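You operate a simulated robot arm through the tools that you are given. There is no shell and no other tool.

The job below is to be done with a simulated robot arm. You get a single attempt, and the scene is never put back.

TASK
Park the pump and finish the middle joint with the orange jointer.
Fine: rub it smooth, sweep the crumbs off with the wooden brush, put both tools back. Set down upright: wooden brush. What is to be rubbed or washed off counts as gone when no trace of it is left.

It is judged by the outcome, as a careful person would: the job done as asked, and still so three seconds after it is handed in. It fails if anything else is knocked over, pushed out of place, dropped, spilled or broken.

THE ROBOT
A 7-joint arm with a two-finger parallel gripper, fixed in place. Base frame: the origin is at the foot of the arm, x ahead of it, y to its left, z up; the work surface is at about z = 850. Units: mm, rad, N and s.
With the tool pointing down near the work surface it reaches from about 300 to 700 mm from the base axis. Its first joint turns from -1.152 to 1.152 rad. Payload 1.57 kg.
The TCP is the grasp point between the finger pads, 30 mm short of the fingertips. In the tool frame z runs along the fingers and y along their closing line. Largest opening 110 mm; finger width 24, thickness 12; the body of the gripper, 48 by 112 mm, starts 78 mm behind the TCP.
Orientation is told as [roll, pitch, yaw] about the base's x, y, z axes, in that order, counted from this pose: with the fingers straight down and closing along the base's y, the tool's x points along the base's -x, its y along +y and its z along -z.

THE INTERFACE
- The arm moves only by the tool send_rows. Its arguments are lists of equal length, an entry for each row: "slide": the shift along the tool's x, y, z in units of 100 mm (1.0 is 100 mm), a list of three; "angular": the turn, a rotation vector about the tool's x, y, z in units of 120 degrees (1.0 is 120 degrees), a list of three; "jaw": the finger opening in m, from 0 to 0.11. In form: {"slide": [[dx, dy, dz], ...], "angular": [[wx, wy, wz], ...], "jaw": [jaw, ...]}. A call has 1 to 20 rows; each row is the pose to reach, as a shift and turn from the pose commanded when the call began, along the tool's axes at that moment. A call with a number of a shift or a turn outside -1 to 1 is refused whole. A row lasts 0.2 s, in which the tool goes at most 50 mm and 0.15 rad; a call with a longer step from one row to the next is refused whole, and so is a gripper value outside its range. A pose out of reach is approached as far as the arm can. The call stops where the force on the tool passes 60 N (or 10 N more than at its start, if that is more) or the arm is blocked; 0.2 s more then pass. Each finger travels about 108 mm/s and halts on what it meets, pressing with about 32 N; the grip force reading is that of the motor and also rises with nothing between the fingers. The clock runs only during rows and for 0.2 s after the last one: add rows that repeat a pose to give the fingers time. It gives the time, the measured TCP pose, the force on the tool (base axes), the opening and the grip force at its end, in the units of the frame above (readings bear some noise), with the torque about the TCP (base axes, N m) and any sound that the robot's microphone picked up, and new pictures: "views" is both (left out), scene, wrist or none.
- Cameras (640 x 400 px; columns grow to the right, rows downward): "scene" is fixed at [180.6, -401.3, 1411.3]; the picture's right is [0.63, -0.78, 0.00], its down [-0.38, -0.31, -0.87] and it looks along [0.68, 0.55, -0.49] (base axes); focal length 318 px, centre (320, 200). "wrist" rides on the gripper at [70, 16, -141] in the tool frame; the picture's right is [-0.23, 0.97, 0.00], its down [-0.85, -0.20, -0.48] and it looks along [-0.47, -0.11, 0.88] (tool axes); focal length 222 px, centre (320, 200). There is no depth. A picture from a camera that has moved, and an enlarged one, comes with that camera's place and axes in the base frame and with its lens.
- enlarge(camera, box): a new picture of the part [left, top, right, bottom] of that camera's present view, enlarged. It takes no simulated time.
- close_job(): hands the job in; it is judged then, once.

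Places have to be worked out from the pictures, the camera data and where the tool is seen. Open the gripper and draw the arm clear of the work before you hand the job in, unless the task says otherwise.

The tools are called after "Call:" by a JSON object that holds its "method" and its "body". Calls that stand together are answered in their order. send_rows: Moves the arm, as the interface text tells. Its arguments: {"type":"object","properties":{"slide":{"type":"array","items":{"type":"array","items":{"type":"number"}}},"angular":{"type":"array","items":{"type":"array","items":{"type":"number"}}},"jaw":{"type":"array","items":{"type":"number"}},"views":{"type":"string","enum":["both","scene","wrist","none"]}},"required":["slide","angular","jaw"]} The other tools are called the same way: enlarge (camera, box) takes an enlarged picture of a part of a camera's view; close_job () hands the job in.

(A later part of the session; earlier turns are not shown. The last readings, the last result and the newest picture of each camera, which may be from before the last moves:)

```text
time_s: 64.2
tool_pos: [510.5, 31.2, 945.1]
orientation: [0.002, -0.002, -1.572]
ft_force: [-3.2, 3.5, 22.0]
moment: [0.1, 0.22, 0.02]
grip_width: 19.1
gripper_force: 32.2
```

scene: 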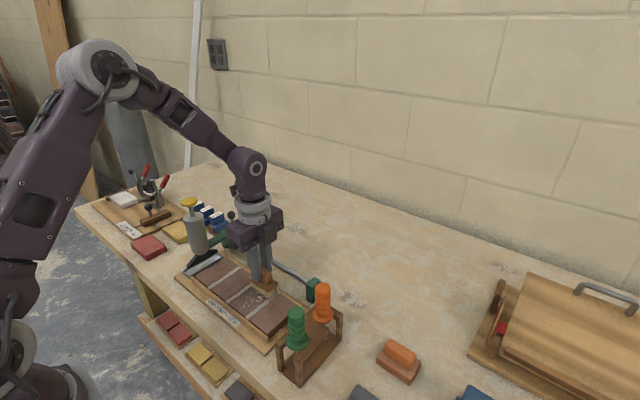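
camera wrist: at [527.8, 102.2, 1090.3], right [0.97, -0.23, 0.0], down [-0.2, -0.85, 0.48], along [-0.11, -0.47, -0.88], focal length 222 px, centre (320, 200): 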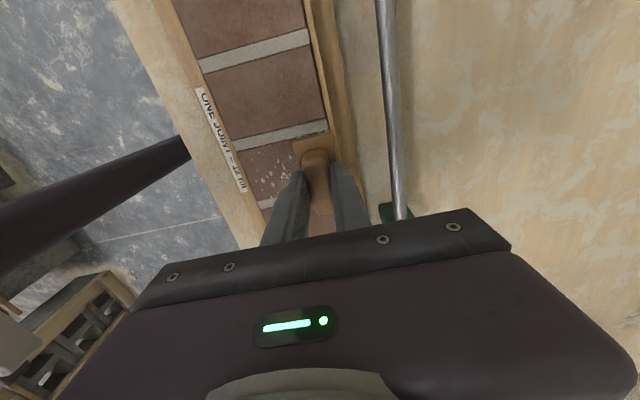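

The bristles press with 22 N. I ease up 0.8 mm and sweep towards -x along the brick.

Call:
{"method": "send_rows", "body": {"slide": [[0, 0, -0.008], [0, -0.08, -0.008], [0, -0.16, -0.008], [0, -0.24, -0.008], [0, -0.32, -0.008], [0, -0.4, -0.008], [0, -0.48, -0.008], [0, -0.56, -0.008], [0, -0.61, -0.008], [0, -0.61, -0.008]], "angular": [[0, 0, 0], [0, 0, 0], [0, 0, 0], [0, 0, 0], [0, 0, 0], [0, 0, 0], [0, 0, 0], [0, 0, 0], [0, 0, 0], [0, 0, 0]], "jaw": [0.005, 0.005, 0.005, 0.005, 0.005, 0.005, 0.005, 0.005, 0.005, 0.005], "views": "both"}}

Call:
{"method": "enlarge", "body": {"camera": "scene", "box": [190, 210, 320, 350]}}

Call:
{"method": "enlarge", "body": {"camera": "wrist", "box": [240, 60, 420, 230]}}

```text
time_s: 66.4
tool_pos: [450.2, 31.8, 946.2]
orientation: [-0.002, 0.001, -1.571]
ft_force: [2.9, -0.4, 7.2]
moment: [-0.03, -0.12, 0.01]
grip_width: 19.1
gripper_force: 31.9
camera wrist: at [467.0, 101.6, 1088.0], right [0.97, -0.23, 0.0], down [-0.2, -0.85, 0.48], along [-0.11, -0.47, -0.88], focal length 222 px, centre (320, 200)
```

scene: 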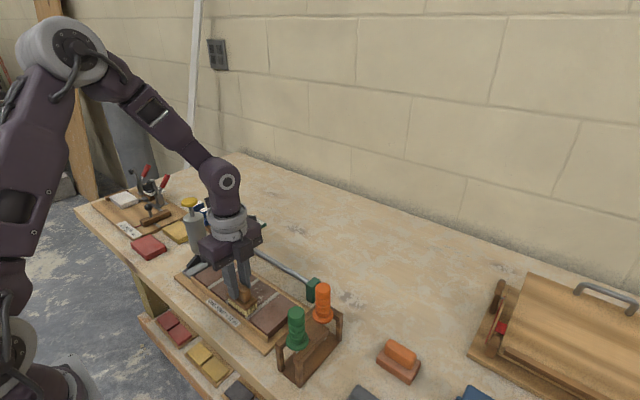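
wrist: 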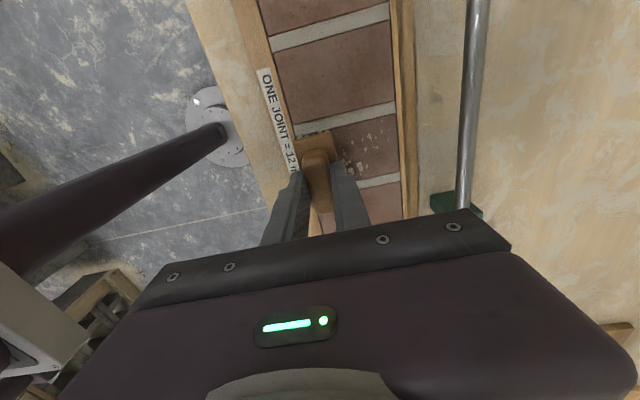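

```text
2.86 times, centred on (255, 280) of scene
camera zoom: at [180.6, -401.3, 1411.3], right [0.63, -0.78, 0.0], down [-0.38, -0.31, -0.87], along [0.68, 0.55, -0.49], focal length 908 px, centre (506, -29)
```

zoom: 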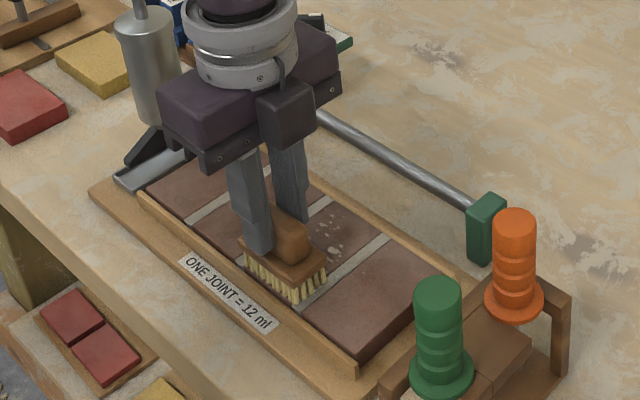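

```text
2.35 times, centred on (330, 145) of wrist
camera zoom: at [467.0, 101.6, 1088.0], right [0.97, -0.23, 0.0], down [-0.2, -0.85, 0.48], along [-0.11, -0.47, -0.88], focal length 523 px, centre (296, 329)
```

zoom: 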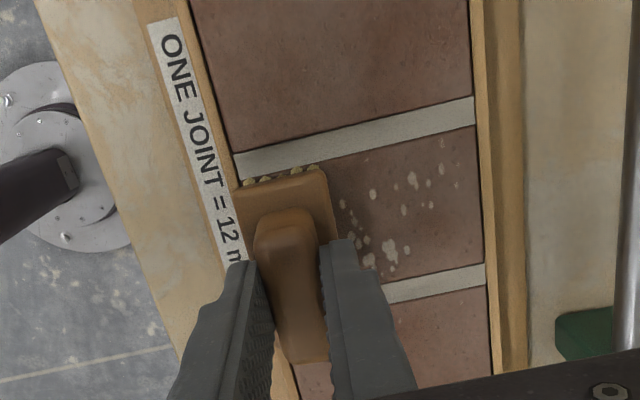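

The crumbs are fainter but not gone, so they wear off with repeated passes. I sweep back and forth several more times with a little more pressure.

Call:
{"method": "send_rows", "body": {"slide": [[0, 0.0, 0.003], [0, 0.1, 0.003], [0, 0.2, 0.003], [0, 0.3, 0.003], [0, 0.4, 0.003], [0, 0.5, 0.003], [0, 0.61, 0.003], [0.03, 0.61, 0.003], [0.03, 0.5, 0.003], [0.03, 0.4, 0.003], [0.03, 0.3, 0.003], [0.03, 0.2, 0.003], [0.03, 0.1, 0.003], [0.03, 0.0, 0.003], [-0.03, 0.0, 0.003], [-0.03, 0.12, 0.003], [-0.03, 0.25, 0.003], [-0.03, 0.38, 0.003], [-0.03, 0.5, 0.003], [-0.03, 0.61, 0.003]], "angular": [[0, 0, 0], [0, 0, 0], [0, 0, 0], [0, 0, 0], [0, 0, 0], [0, 0, 0], [0, 0, 0], [0, 0, 0], [0, 0, 0], [0, 0, 0], [0, 0, 0], [0, 0, 0], [0, 0, 0], [0, 0, 0], [0, 0, 0], [0, 0, 0], [0, 0, 0], [0, 0, 0], [0, 0, 0], [0, 0, 0]], "jaw": [0.005, 0.005, 0.005, 0.005, 0.005, 0.005, 0.005, 0.005, 0.005, 0.005, 0.005, 0.005, 0.005, 0.005, 0.005, 0.005, 0.005, 0.005, 0.005, 0.005], "views": "both"}}

Call:
{"method": "enlarge", "body": {"camera": "scene", "box": [190, 210, 320, 350]}}

Call:
{"method": "enlarge", "body": {"camera": "wrist", "box": [200, 60, 380, 230]}}

```text
time_s: 70.6
tool_pos: [512.0, 30.6, 946.8]
orientation: [0.0, 0.0, -1.572]
ft_force: [-5.5, 0.4, 10.4]
moment: [-0.07, 0.23, 0.0]
grip_width: 18.8
gripper_force: 31.9
camera wrist: at [528.0, 99.5, 1088.0], right [0.97, -0.23, 0.0], down [-0.2, -0.85, 0.48], along [-0.11, -0.47, -0.88], focal length 222 px, centre (320, 200)
```

scene: 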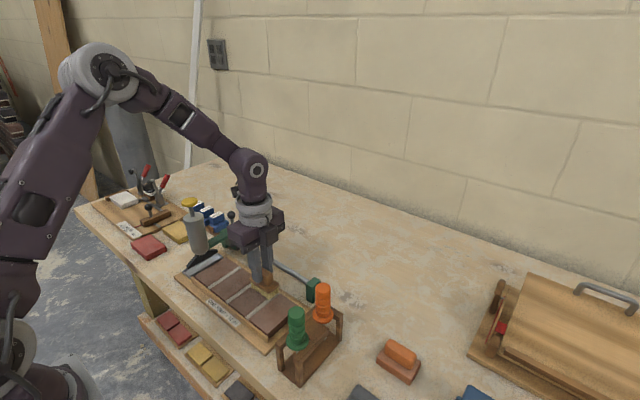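
wrist: 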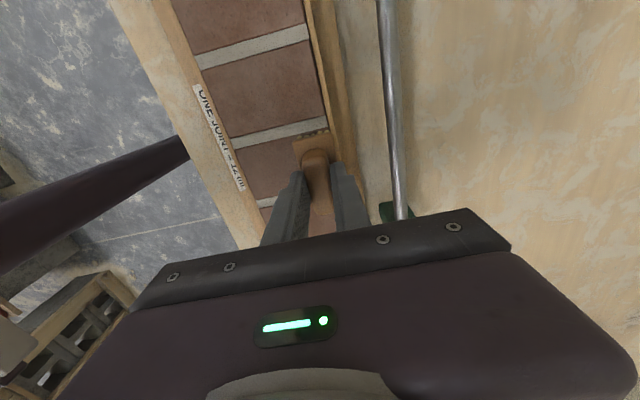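

```text
2.86 times, centred on (255, 280) of scene
camera zoom: at [180.3, -401.3, 1411.3], right [0.63, -0.78, 0.0], down [-0.38, -0.31, -0.87], along [0.68, 0.55, -0.49], focal length 908 px, centre (506, -29)
```

zoom: 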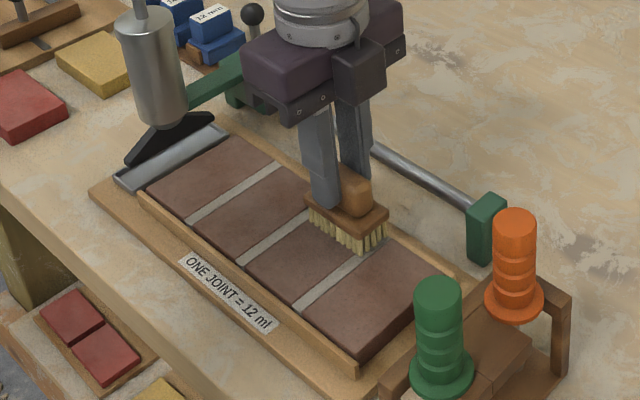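

```text
2.35 times, centred on (290, 145) of wrist
camera zoom: at [528.0, 99.5, 1088.0], right [0.97, -0.23, 0.0], down [-0.2, -0.85, 0.48], along [-0.11, -0.47, -0.88], focal length 523 px, centre (391, 329)
```

zoom: 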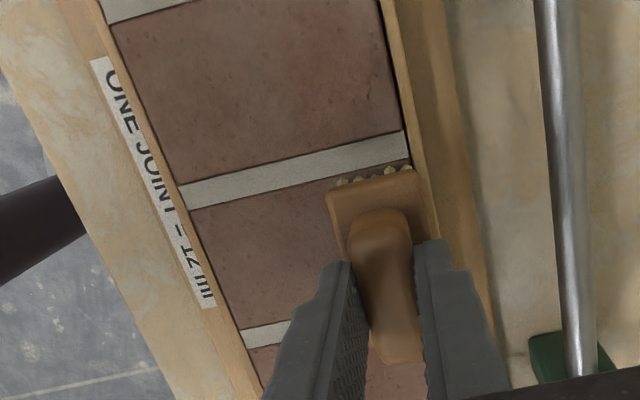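

No crumbs are visible now. I lift the brush and look closely at the bricks and joints for any trace.

Call:
{"method": "send_rows", "body": {"slide": [[0, 0, -0.15], [0, 0.1, -0.4], [0, 0.3, -0.7], [-0.2, 0.5, -0.8], [-0.5, 0.7, -0.8], [-0.8, 0.8, -0.8], [-0.8, 0.8, -0.8]], "angular": [[0, 0, 0], [0, 0, 0], [0, 0, 0], [0, 0, 0], [0, 0, 0], [0, 0, 0], [0, 0, 0]], "jaw": [0.005, 0.005, 0.005, 0.005, 0.005, 0.005, 0.005], "views": "both"}}

Call:
{"method": "enlarge", "body": {"camera": "scene", "box": [200, 230, 300, 330]}}

Call:
{"method": "enlarge", "body": {"camera": "wrist", "box": [160, 20, 320, 150]}}

```text
time_s: 72.2
tool_pos: [592.4, -51.6, 1026.4]
orientation: [0.0, 0.0, -1.57]
ft_force: [-0.2, -0.2, -0.3]
moment: [0.01, -0.03, -0.02]
grip_width: 18.9
gripper_force: 32.0
camera wrist: at [608.9, 18.7, 1168.0], right [0.97, -0.23, 0.0], down [-0.2, -0.85, 0.48], along [-0.11, -0.47, -0.88], focal length 222 px, centre (320, 200)
```

scene: 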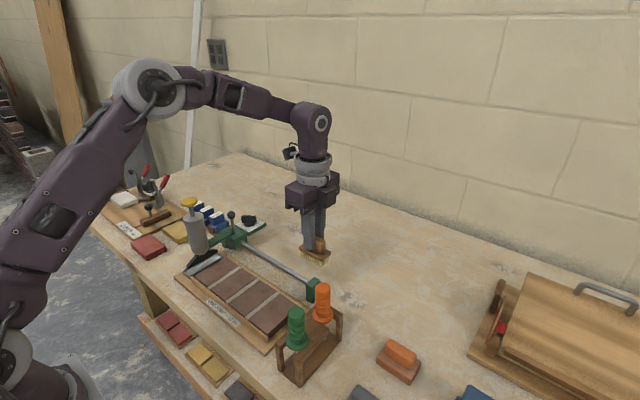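
wrist: 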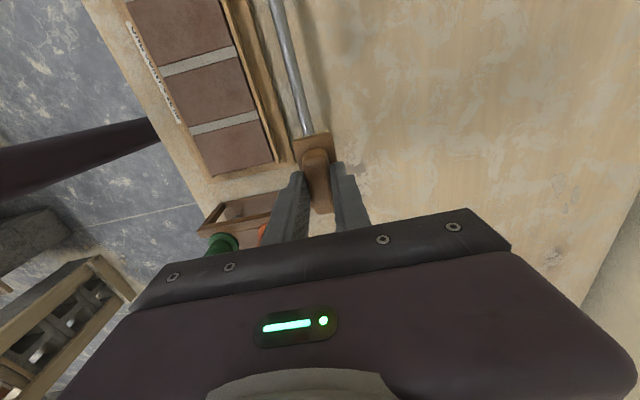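

```text
4.00 times, centred on (250, 280) of scene
camera zoom: at [180.6, -401.3, 1411.3], right [0.63, -0.78, 0.0], down [-0.38, -0.31, -0.87], along [0.68, 0.55, -0.49], focal length 1272 px, centre (600, -120)
```

zoom: 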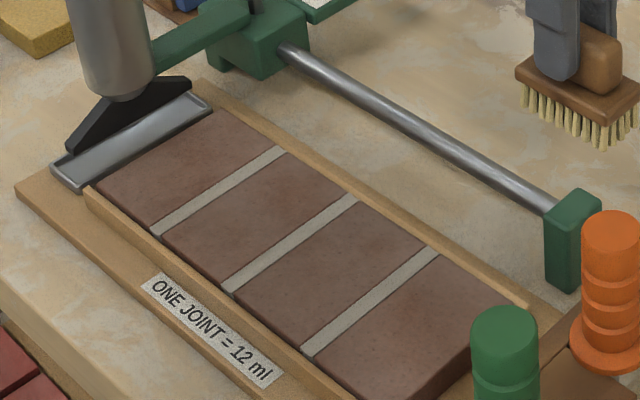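

```text
3.08 times, centred on (240, 85) of wrist
camera zoom: at [608.9, 18.7, 1168.0], right [0.97, -0.23, 0.0], down [-0.2, -0.85, 0.48], along [-0.11, -0.47, -0.88], focal length 684 px, centre (566, 554)
```

zoom: 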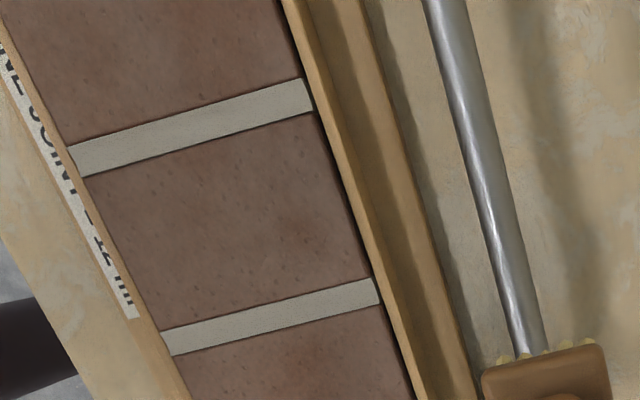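

The brick and joint look clean. I enlarge more tightly to be sure there is no faint trace left.

Call:
{"method": "enlarge", "body": {"camera": "wrist", "box": [170, 50, 280, 140]}}

Call:
{"method": "enlarge", "body": {"camera": "scene", "box": [220, 265, 290, 325]}}

```text
4.44 times, centred on (225, 95) of wrist
camera zoom: at [608.9, 18.7, 1168.0], right [0.97, -0.23, 0.0], down [-0.2, -0.85, 0.48], along [-0.11, -0.47, -0.88], focal length 987 px, centre (742, 667)
```

zoom: 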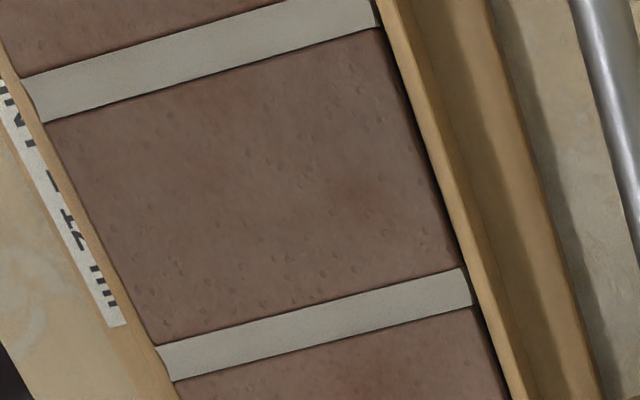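

```text
6.67 times, centred on (255, 295) of scene
camera zoom: at [180.6, -401.3, 1411.3], right [0.63, -0.78, 0.0], down [-0.38, -0.31, -0.87], along [0.68, 0.55, -0.49], focal length 2119 px, centre (753, -433)
```

zoom: 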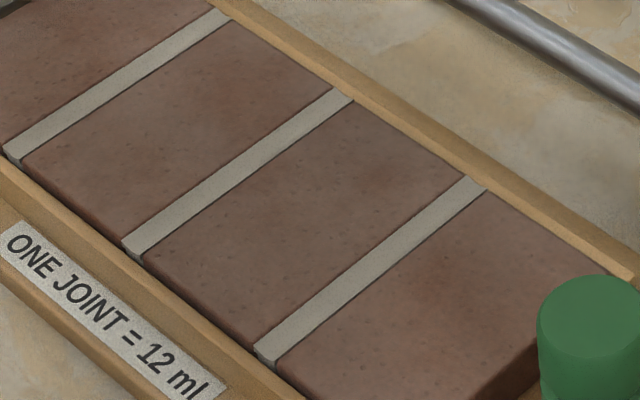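

It looks clean, but since no trace may remain I give the brick two more overlapping passes (y≈24 and y≈39) for safety. I go back over its +x end first.

Call:
{"method": "send_rows", "body": {"slide": [[0.3, -0.3, 0], [0.6, -0.6, 0], [0.75, -0.8, 0.1], [0.75, -0.8, 0.4], [0.75, -0.8, 0.65], [0.75, -0.8, 0.76], [0.75, -0.8, 0.79], [0.75, -0.8, 0.8], [0.75, -0.8, 0.8]], "angular": [[0, 0, 0], [0, 0, 0], [0, 0, 0], [0, 0, 0], [0, 0, 0], [0, 0, 0], [0, 0, 0], [0, 0, 0], [0, 0, 0]], "jaw": [0.005, 0.005, 0.005, 0.005, 0.005, 0.005, 0.005, 0.005, 0.005], "views": "scene"}}

```text
time_s: 74.2
tool_pos: [511.1, 24.1, 946.0]
orientation: [0.0, 0.0, -1.572]
ft_force: [0.2, 0.3, -0.9]
moment: [-0.02, -0.02, 0.02]
grip_width: 18.8
gripper_force: 32.6
```

scene: 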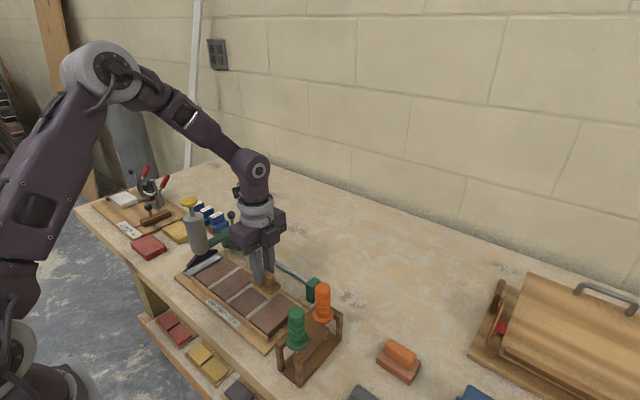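

Just above contact, so I lower 1.5 mm and make the passes.

Call:
{"method": "send_rows", "body": {"slide": [[0, 0, 0.01], [0, 0, 0.015], [0, -0.1, 0.015], [0, -0.2, 0.015], [0, -0.3, 0.015], [0, -0.4, 0.015], [0, -0.5, 0.015], [0, -0.61, 0.015], [0.08, -0.61, 0.015], [0.15, -0.61, 0.015], [0.15, -0.5, 0.015], [0.15, -0.4, 0.015], [0.15, -0.3, 0.015], [0.15, -0.2, 0.015], [0.15, -0.1, 0.015], [0.15, 0.0, 0.015], [0.15, 0.0, 0.015]], "angular": [[0, 0, 0], [0, 0, 0], [0, 0, 0], [0, 0, 0], [0, 0, 0], [0, 0, 0], [0, 0, 0], [0, 0, 0], [0, 0, 0], [0, 0, 0], [0, 0, 0], [0, 0, 0], [0, 0, 0], [0, 0, 0], [0, 0, 0], [0, 0, 0], [0, 0, 0]], "jaw": [0.005, 0.005, 0.005, 0.005, 0.005, 0.005, 0.005, 0.005, 0.005, 0.005, 0.005, 0.005, 0.005, 0.005, 0.005, 0.005, 0.005], "views": "both"}}

```text
time_s: 77.8
tool_pos: [512.3, 39.4, 944.6]
orientation: [-0.001, -0.001, -1.572]
ft_force: [-0.2, -0.1, -0.9]
moment: [-0.01, 0.01, 0.01]
grip_width: 18.7
gripper_force: 32.0
camera wrist: at [527.2, 109.1, 1086.6], right [0.97, -0.23, 0.0], down [-0.2, -0.85, 0.48], along [-0.11, -0.47, -0.88], focal length 222 px, centre (320, 200)
```

scene: 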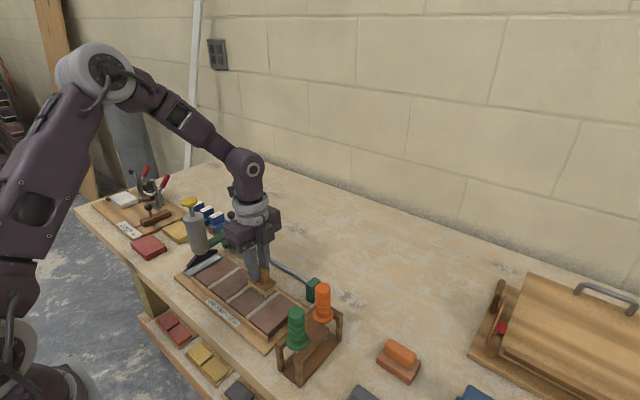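
wrist: 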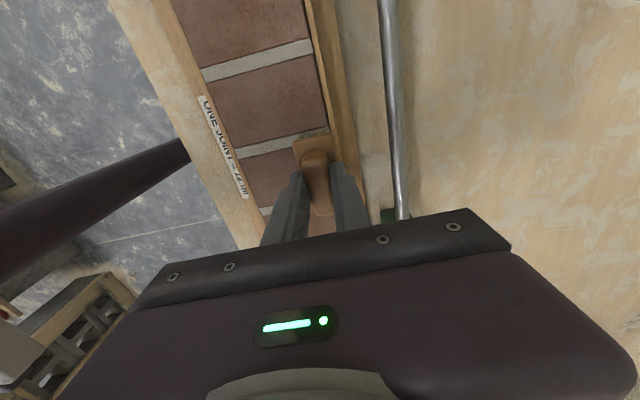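

There is still no contact force even 1.5 mm lower, so the brush may have slipped a little in the grip. I inspect it.

Call:
{"method": "enlarge", "body": {"camera": "scene", "box": [210, 220, 320, 330]}}

Call:
{"method": "enlarge", "body": {"camera": "wrist", "box": [240, 90, 400, 240]}}

```text
3.64 times, centred on (265, 275) of scene
camera zoom: at [180.6, -401.3, 1411.3], right [0.63, -0.78, 0.0], down [-0.38, -0.31, -0.87], along [0.68, 0.55, -0.49], focal length 1156 px, centre (520, -73)
```

zoom: 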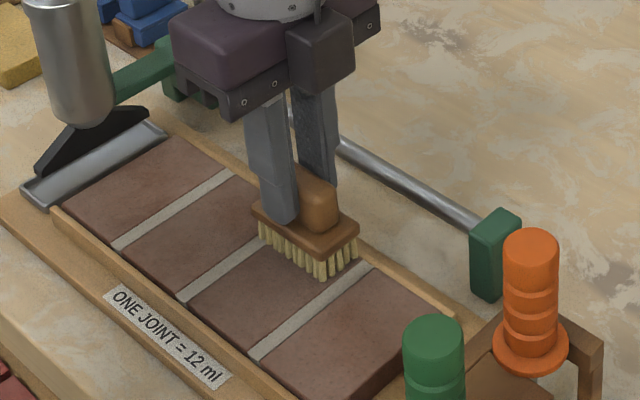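

```text
2.67 times, centred on (320, 165) of wrist
camera zoom: at [527.2, 109.1, 1086.6], right [0.97, -0.23, 0.0], down [-0.2, -0.85, 0.48], along [-0.11, -0.47, -0.88], focal length 592 px, centre (320, 293)
```

zoom: 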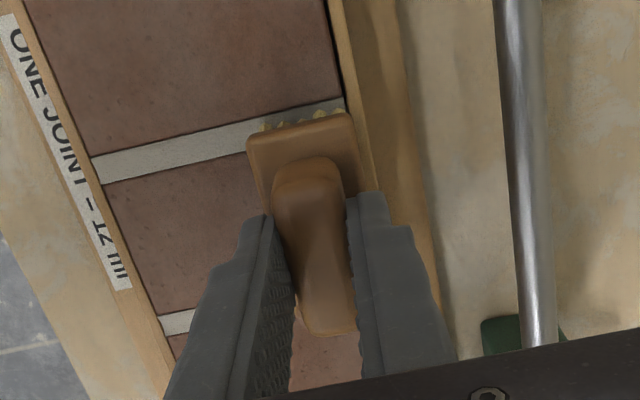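

I lower 1 mm at a time until the bristles carry a few newtons again.

Call:
{"method": "send_rows", "body": {"slide": [[0, 0, 0.01], [0, 0, 0.015], [0, 0, 0.015]], "angular": [[0, 0, 0], [0, 0, 0], [0, 0, 0]], "jaw": [0.005, 0.005, 0.005], "views": "none"}}

```text
time_s: 78.6
tool_pos: [511.8, 39.5, 943.4]
orientation: [0.001, -0.001, -1.573]
ft_force: [-3.7, 0.5, 19.8]
moment: [0.33, 0.21, 0.01]
grip_width: 19.0
gripper_force: 31.8
```

Contact again (20 N), so the brush has slid up about 2.5 mm in the fingers; I will allow for that when setting it down. I ease slightly and make the two passes.

Call:
{"method": "send_rows", "body": {"slide": [[0, 0, -0.005], [0, -0.1, -0.005], [0, -0.2, -0.005], [0, -0.3, -0.005], [0, -0.4, -0.005], [0, -0.5, -0.005], [0, -0.61, -0.005], [-0.08, -0.61, -0.005], [-0.16, -0.61, -0.005], [-0.16, -0.5, -0.005], [-0.16, -0.4, -0.005], [-0.16, -0.3, -0.005], [-0.16, -0.2, -0.005], [-0.16, -0.1, -0.005], [-0.16, 0.0, -0.005], [-0.16, 0.0, -0.005]], "angular": [[0, 0, 0], [0, 0, 0], [0, 0, 0], [0, 0, 0], [0, 0, 0], [0, 0, 0], [0, 0, 0], [0, 0, 0], [0, 0, 0], [0, 0, 0], [0, 0, 0], [0, 0, 0], [0, 0, 0], [0, 0, 0], [0, 0, 0], [0, 0, 0]], "jaw": [0.005, 0.005, 0.005, 0.005, 0.005, 0.005, 0.005, 0.005, 0.005, 0.005, 0.005, 0.005, 0.005, 0.005, 0.005, 0.005], "views": "wrist"}}

```text
time_s: 82.0
tool_pos: [510.0, 22.0, 943.2]
orientation: [0.002, -0.002, -1.573]
ft_force: [-3.9, 10.3, -1.2]
moment: [0.69, 0.29, -0.01]
grip_width: 19.0
gripper_force: 32.2
camera wrist: at [527.1, 92.6, 1085.3], right [0.97, -0.23, 0.0], down [-0.2, -0.85, 0.48], along [-0.11, -0.47, -0.88], focal length 222 px, centre (320, 200)
```

wrist: 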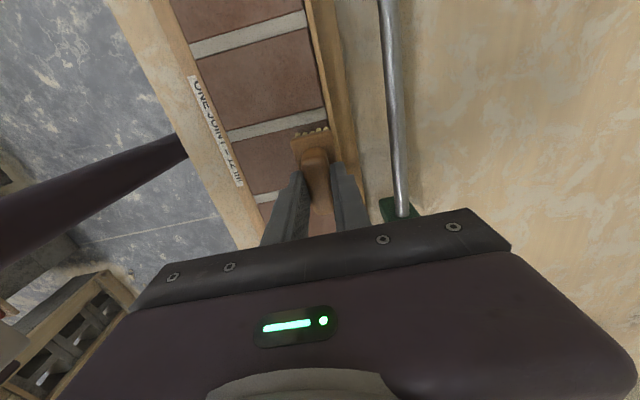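

There is a sideways force of 10 N and the bristles show more at the far end; I check whether the brush has tilted in the grip.

Call:
{"method": "enlarge", "body": {"camera": "scene", "box": [210, 220, 320, 330]}}

Call:
{"method": "enlarge", "body": {"camera": "wrist", "box": [240, 90, 400, 240]}}

```text
3.64 times, centred on (265, 275) of scene
camera zoom: at [180.5, -401.0, 1411.4], right [0.63, -0.78, 0.0], down [-0.38, -0.31, -0.87], along [0.68, 0.55, -0.49], focal length 1156 px, centre (520, -73)
```

zoom: 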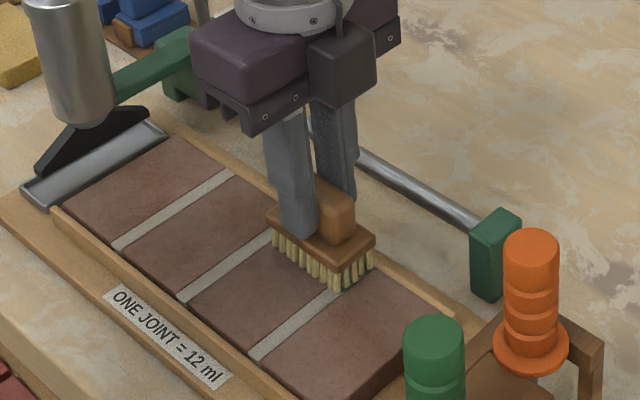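

```text
2.67 times, centred on (320, 165) of wrist
camera zoom: at [527.1, 92.6, 1085.3], right [0.97, -0.23, 0.0], down [-0.2, -0.85, 0.48], along [-0.11, -0.47, -0.88], focal length 592 px, centre (320, 293)
```

zoom: 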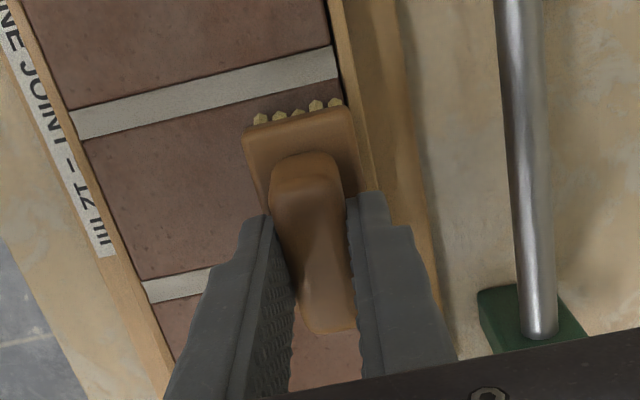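

The brush has tilted a few degrees about x (its +y end up) from the sideways drag. I lift it off and look at both the brick and the brush.

Call:
{"method": "send_rows", "body": {"slide": [[0, 0, -0.1], [0, 0.1, -0.4], [0, 0.3, -0.75], [-0.2, 0.5, -0.85], [-0.5, 0.7, -0.85], [-0.75, 0.85, -0.85], [-0.75, 0.85, -0.85]], "angular": [[0, 0, 0], [0, 0, 0], [0, 0, 0], [0, 0, 0], [0, 0, 0], [0, 0, 0], [0, 0, 0]], "jaw": [0.005, 0.005, 0.005, 0.005, 0.005, 0.005, 0.005], "views": "both"}}

Call:
{"method": "enlarge", "body": {"camera": "scene", "box": [270, 200, 370, 300]}}

Call:
{"method": "enlarge", "body": {"camera": "wrist", "box": [160, 20, 320, 150]}}

Call:
{"method": "enlarge", "body": {"camera": "scene", "box": [200, 240, 300, 330]}}

Call:
{"method": "enlarge", "body": {"camera": "wrist", "box": [240, 90, 400, 240]}}

```text
time_s: 83.6
tool_pos: [595.9, -51.5, 1028.1]
orientation: [0.001, 0.0, -1.573]
ft_force: [-0.3, -0.2, -1.0]
moment: [0.0, -0.02, -0.01]
grip_width: 18.7
gripper_force: 31.8
camera wrist: at [612.0, 17.5, 1170.2], right [0.97, -0.23, 0.0], down [-0.2, -0.85, 0.48], along [-0.11, -0.47, -0.88], focal length 222 px, centre (320, 200)
```

scene: 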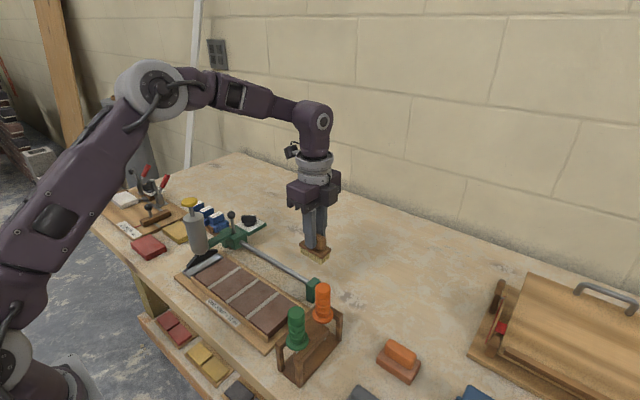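
wrist: 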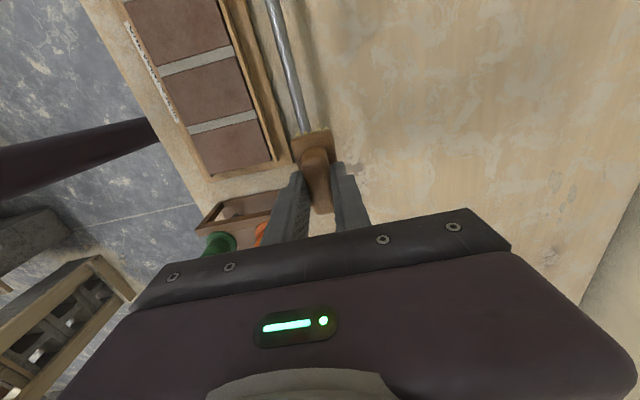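

```text
4.00 times, centred on (320, 250) of scene
camera zoom: at [180.6, -401.3, 1411.3], right [0.63, -0.78, 0.0], down [-0.38, -0.31, -0.87], along [0.68, 0.55, -0.49], focal length 1272 px, centre (320, 0)
```

zoom: 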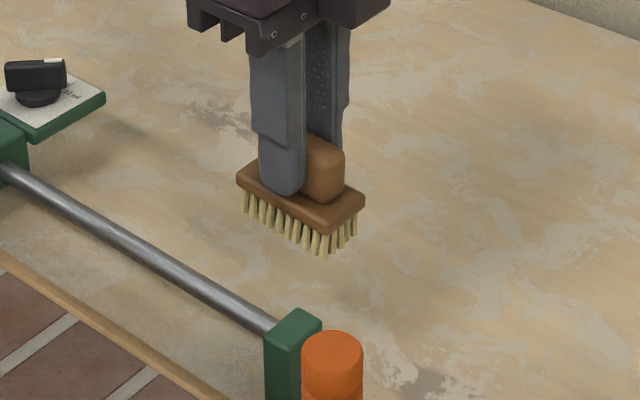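

```text
3.08 times, centred on (240, 85) of wrist
camera zoom: at [612.0, 17.5, 1170.2], right [0.97, -0.23, 0.0], down [-0.2, -0.85, 0.48], along [-0.11, -0.47, -0.88], focal length 684 px, centre (566, 554)
```

zoom: 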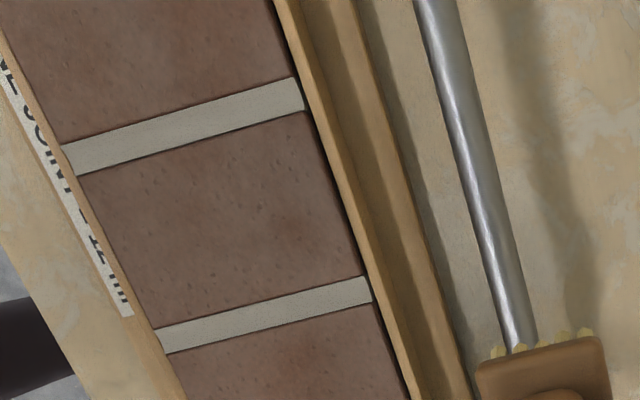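

```text
4.44 times, centred on (250, 285) of scene
camera zoom: at [180.6, -401.3, 1411.3], right [0.63, -0.78, 0.0], down [-0.38, -0.31, -0.87], along [0.68, 0.55, -0.49], focal length 1413 px, centre (631, -178)
```

zoom: 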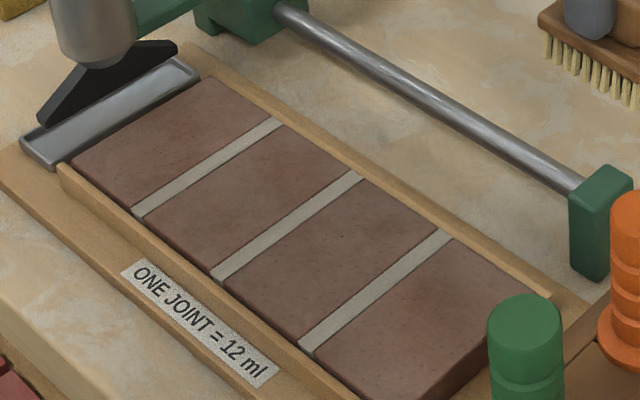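

```text
2.67 times, centred on (320, 165) of wrist
camera zoom: at [612.0, 17.5, 1170.2], right [0.97, -0.23, 0.0], down [-0.2, -0.85, 0.48], along [-0.11, -0.47, -0.88], focal length 592 px, centre (320, 293)
```

zoom: 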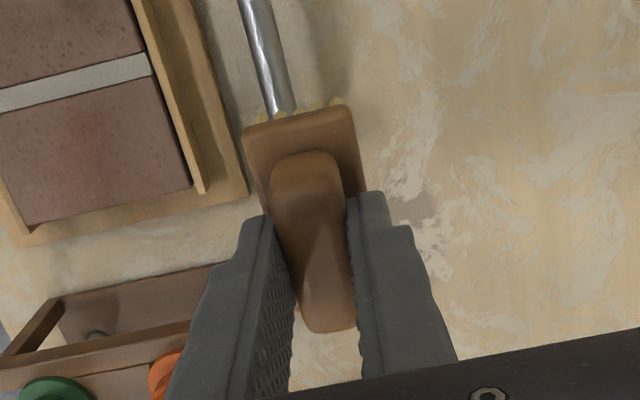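

The brick and joints are clean, and the brush's tilt is very small. I carry the brush back above its original spot (605, -138).

Call:
{"method": "send_rows", "body": {"slide": [[-0.3, 0.03, 0], [-0.6, 0.06, 0], [-0.86, 0.09, 0], [-0.86, 0.09, 0.2], [-0.86, 0.09, 0.5], [-0.86, 0.09, 0.8], [-0.86, 0.09, 0.95], [-0.86, 0.09, 0.95]], "angular": [[0, 0, 0], [0, 0, 0], [0, 0, 0], [0, 0, 0], [0, 0, 0], [0, 0, 0], [0, 0, 0], [0, 0, 0]], "jaw": [0.005, 0.005, 0.005, 0.005, 0.005, 0.005, 0.005, 0.005], "views": "both"}}

Call:
{"method": "enlarge", "body": {"camera": "scene", "box": [300, 240, 400, 350]}}

Call:
{"method": "enlarge", "body": {"camera": "wrist", "box": [250, 110, 400, 230]}}

```text
time_s: 85.4
tool_pos: [604.9, -139.8, 933.5]
orientation: [0.002, 0.0, -1.572]
ft_force: [-0.3, 0.8, -0.4]
moment: [-0.03, 0.01, 0.01]
grip_width: 18.9
gripper_force: 32.2
camera wrist: at [621.2, -69.6, 1075.4], right [0.97, -0.23, 0.0], down [-0.2, -0.85, 0.48], along [-0.11, -0.47, -0.88], focal length 222 px, centre (320, 200)
```

scene: 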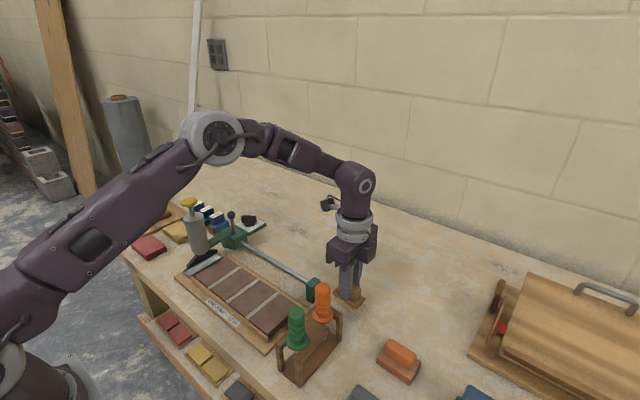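
wrist: 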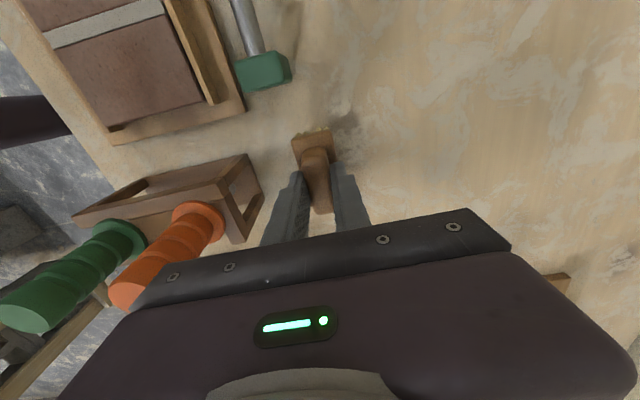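

```text
3.64 times, centred on (350, 295) of scene
camera zoom: at [180.6, -401.3, 1411.3], right [0.63, -0.78, 0.0], down [-0.38, -0.31, -0.87], along [0.68, 0.55, -0.49], focal length 1156 px, centre (211, -146)
```

zoom: 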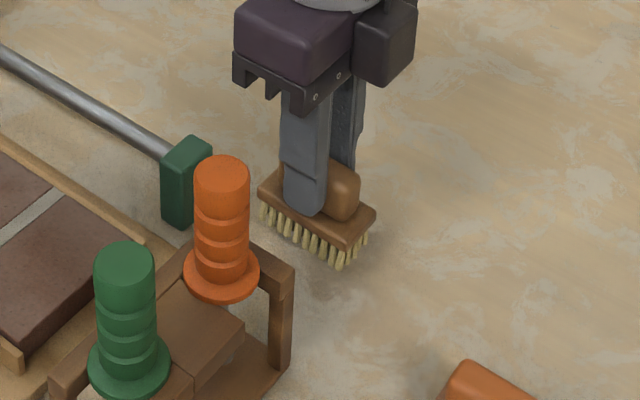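

```text
3.33 times, centred on (325, 170) of wrist
camera zoom: at [621.2, -69.6, 1075.4], right [0.97, -0.23, 0.0], down [-0.2, -0.85, 0.48], along [-0.11, -0.47, -0.88], focal length 740 px, centre (303, 300)
```

zoom: 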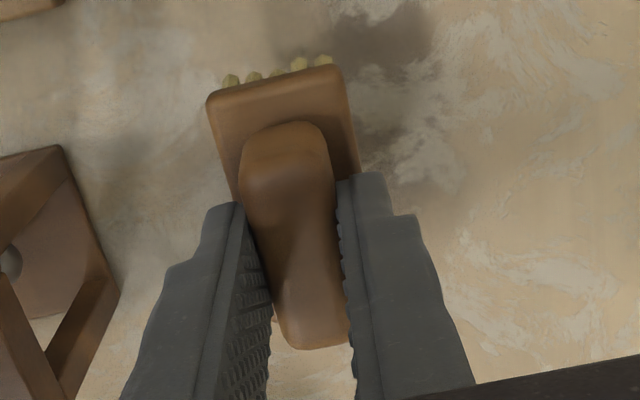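

I measure the tilt more carefully by enlarging the brush in both views before setting it down.

Call:
{"method": "enlarge", "body": {"camera": "scene", "box": [325, 270, 385, 325]}}

Call:
{"method": "enlarge", "body": {"camera": "wrist", "box": [280, 115, 360, 220]}}

```text
7.27 times, centred on (355, 298) of scene
camera zoom: at [180.6, -401.3, 1411.3], right [0.63, -0.78, 0.0], down [-0.38, -0.31, -0.87], along [0.68, 0.55, -0.49], focal length 2312 px, centre (66, -509)
```

zoom: 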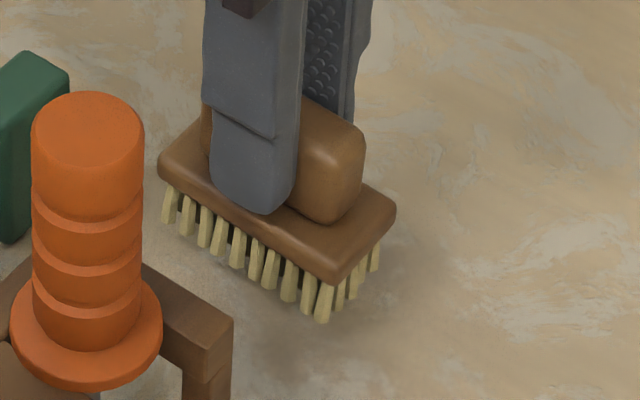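

```text
3.81 times, centred on (320, 168) of wrist
camera zoom: at [621.2, -69.6, 1075.4], right [0.97, -0.23, 0.0], down [-0.2, -0.85, 0.48], along [-0.11, -0.47, -0.88], focal length 846 px, centre (320, 324)
```

zoom: 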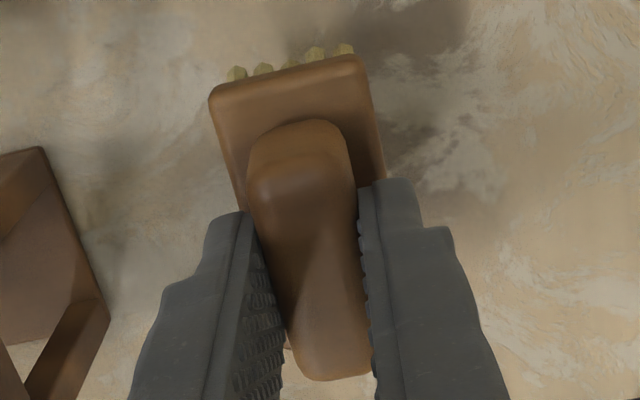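

The tilt is only about 2° (+y end up by roughly 2 mm). I lower slowly until the bristles touch the bench; a light press will level it.

Call:
{"method": "send_rows", "body": {"slide": [[0, 0, 0.07], [0, 0, 0.13], [0, 0, 0.16], [0, 0, 0.18], [0, 0, 0.19], [0, 0, 0.19]], "angular": [[0, 0, 0], [0, 0, 0], [0, 0, 0], [0, 0, 0], [0, 0, 0], [0, 0, 0]], "jaw": [0.005, 0.005, 0.005, 0.005, 0.005, 0.005], "views": "none"}}

```text
time_s: 86.8
tool_pos: [604.5, -137.9, 914.6]
orientation: [0.001, 0.0, -1.574]
ft_force: [0.6, 0.2, -1.1]
moment: [0.02, 0.01, 0.01]
grip_width: 19.0
gripper_force: 32.0
```

Call:
{"method": "send_rows", "body": {"slide": [[0, 0, 0.008], [0, 0, 0.016], [0, 0, 0.02], [0, 0, 0.02]], "angular": [[0, 0, 0], [0, 0, 0], [0, 0, 0], [0, 0, 0]], "jaw": [0.005, 0.005, 0.005, 0.005], "views": "both"}}

Call:
{"method": "enlarge", "body": {"camera": "scene", "box": [320, 270, 390, 335]}}

Call:
{"method": "enlarge", "body": {"camera": "wrist", "box": [250, 110, 400, 230]}}

```text
time_s: 87.8
tool_pos: [605.6, -137.7, 913.5]
orientation: [0.003, -0.002, -1.572]
ft_force: [-4.0, 2.5, 27.5]
moment: [-0.62, 0.22, -0.08]
grip_width: 19.1
gripper_force: 32.4
camera wrist: at [621.5, -68.1, 1056.0], right [0.97, -0.23, 0.0], down [-0.2, -0.85, 0.48], along [-0.11, -0.47, -0.88], focal length 222 px, centre (320, 200)
```

scene: 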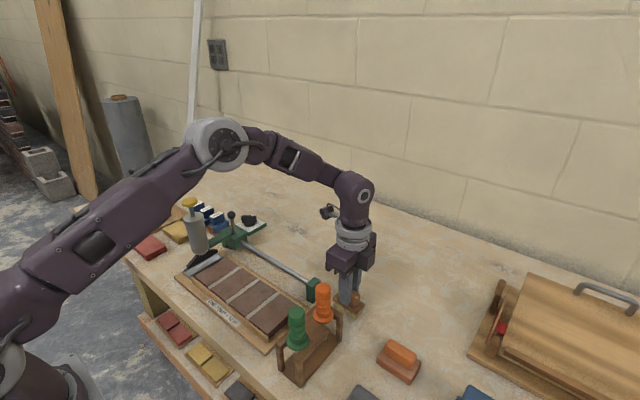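
wrist: 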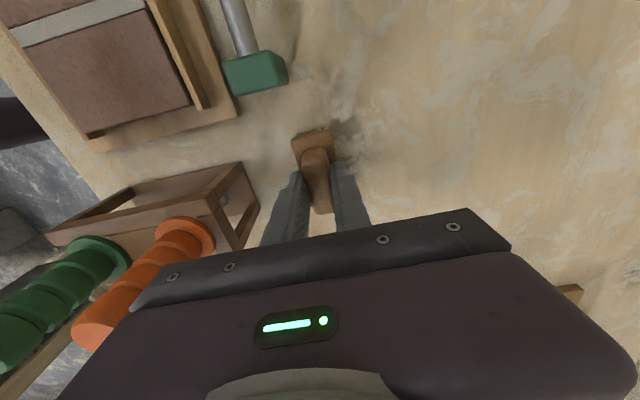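

```text
6.15 times, centred on (355, 302) of scene
camera zoom: at [180.0, -401.0, 1411.4], right [0.63, -0.78, 0.0], down [-0.38, -0.31, -0.87], along [0.68, 0.55, -0.49], focal length 1956 px, centre (105, -431)
```

zoom: 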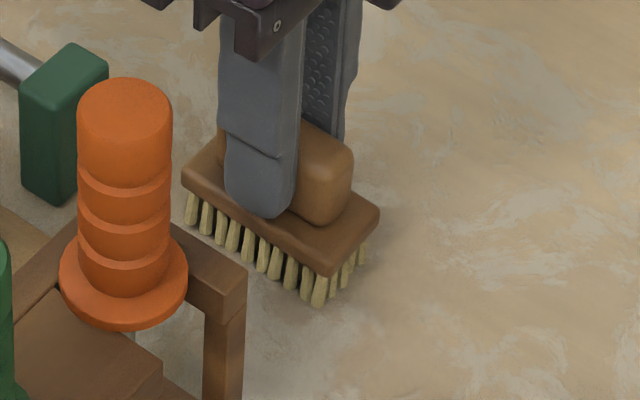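

```text
3.33 times, centred on (325, 170) of wrist
camera zoom: at [621.5, -68.1, 1056.0], right [0.97, -0.23, 0.0], down [-0.2, -0.85, 0.48], along [-0.11, -0.47, -0.88], focal length 740 px, centre (303, 300)
```

zoom: 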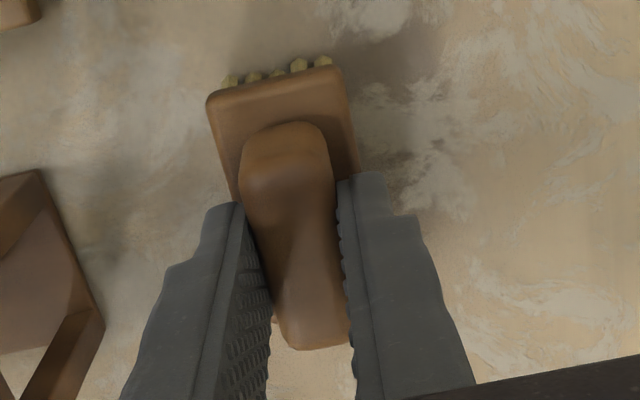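

Only the -y end is bearing (moment -0.6 N m). I level it by turning the tool 2° about x while easing off slightly, then read the moment.

Call:
{"method": "send_rows", "body": {"slide": [[0, 0, -0.01], [0, 0, -0.01], [0, 0, -0.005], [0, 0, -0.005]], "angular": [[0, -0.008, 0], [0, -0.0167, 0], [0, -0.0167, 0], [0, -0.0167, 0]], "jaw": [0.005, 0.005, 0.005, 0.005], "views": "none"}}

```text
time_s: 88.8
tool_pos: [604.7, -137.3, 912.8]
orientation: [-0.001, -0.034, -1.573]
ft_force: [1.1, 2.7, 5.0]
moment: [-0.03, -0.09, 0.03]
grip_width: 18.7
gripper_force: 32.6
```

Now 5 N with almost no moment, so the brush is flat on its bristles. I look once more before opening.

Call:
{"method": "enlarge", "body": {"camera": "scene", "box": [320, 270, 390, 335]}}

Call:
{"method": "enlarge", "body": {"camera": "wrist", "box": [250, 110, 400, 230]}}

```text
6.15 times, centred on (355, 302) of scene
camera zoom: at [180.5, -401.2, 1411.3], right [0.63, -0.78, 0.0], down [-0.38, -0.31, -0.87], along [0.68, 0.55, -0.49], focal length 1956 px, centre (105, -431)
```

zoom: 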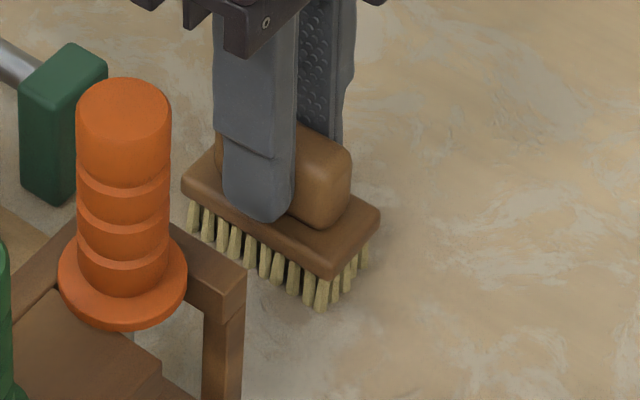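

```text
3.33 times, centred on (325, 170) of wrist
camera zoom: at [621.0, -63.1, 1052.5], right [0.97, -0.23, 0.01], down [-0.2, -0.84, 0.51], along [-0.11, -0.5, -0.86], focal length 740 px, centre (303, 300)
```

zoom: 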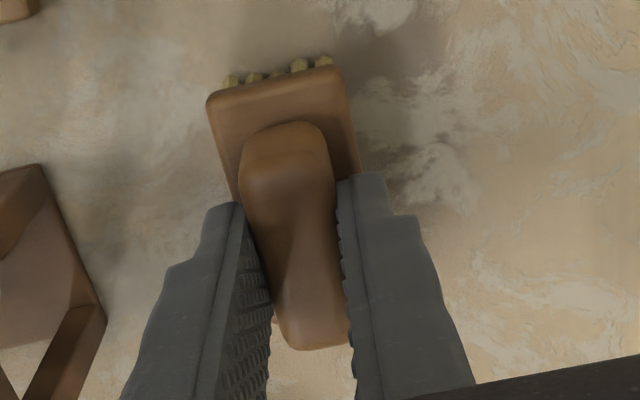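

The brush sits flat in its place. I open the fingers to release it.

Call:
{"method": "send_rows", "body": {"slide": [[0, 0, -0.003], [0, 0, -0.003], [0, 0, -0.003], [0, 0, -0.003], [0, 0, -0.003]], "angular": [[0, 0, 0], [0, 0, 0], [0, 0, 0], [0, 0, 0], [0, 0, 0]], "jaw": [0.02, 0.03, 0.04, 0.05, 0.05], "views": "both"}}

Call:
{"method": "enlarge", "body": {"camera": "scene", "box": [320, 270, 390, 335]}}

Call:
{"method": "enlarge", "body": {"camera": "wrist", "box": [250, 110, 400, 230]}}

```text
time_s: 90.0
tool_pos: [604.9, -136.4, 913.0]
orientation: [-0.001, -0.035, -1.572]
ft_force: [0.1, 0.1, 0.6]
moment: [0.0, 0.0, -0.02]
grip_width: 50.2
gripper_force: 0.0
camera wrist: at [621.4, -62.9, 1052.8], right [0.97, -0.23, 0.01], down [-0.2, -0.84, 0.51], along [-0.11, -0.5, -0.86], focal length 222 px, centre (320, 200)
```

scene: 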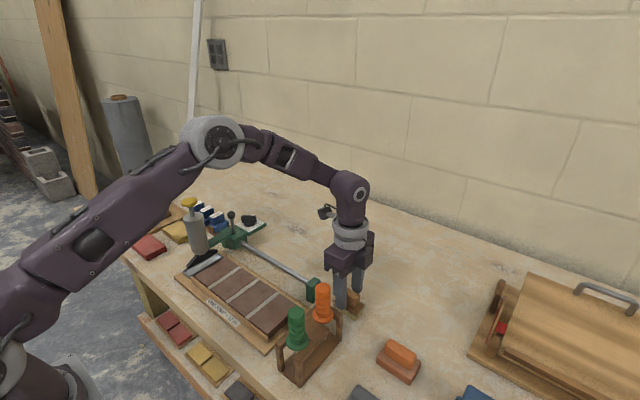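
wrist: 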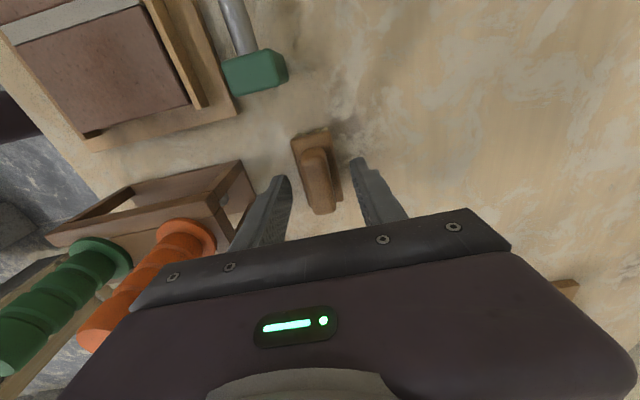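

```text
6.15 times, centred on (355, 302) of scene
camera zoom: at [180.6, -401.3, 1411.3], right [0.63, -0.78, 0.0], down [-0.38, -0.31, -0.87], along [0.68, 0.55, -0.49], focal length 1956 px, centre (105, -431)
```

zoom: 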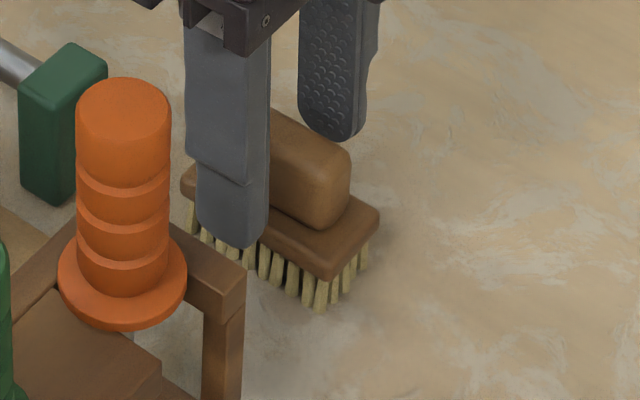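

```text
3.33 times, centred on (325, 170) of wrist
camera zoom: at [621.4, -62.9, 1052.8], right [0.97, -0.23, 0.01], down [-0.2, -0.84, 0.51], along [-0.11, -0.5, -0.86], focal length 740 px, centre (303, 300)
```

zoom: 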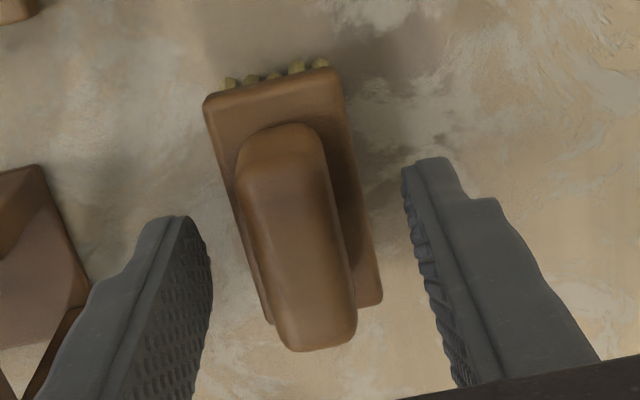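

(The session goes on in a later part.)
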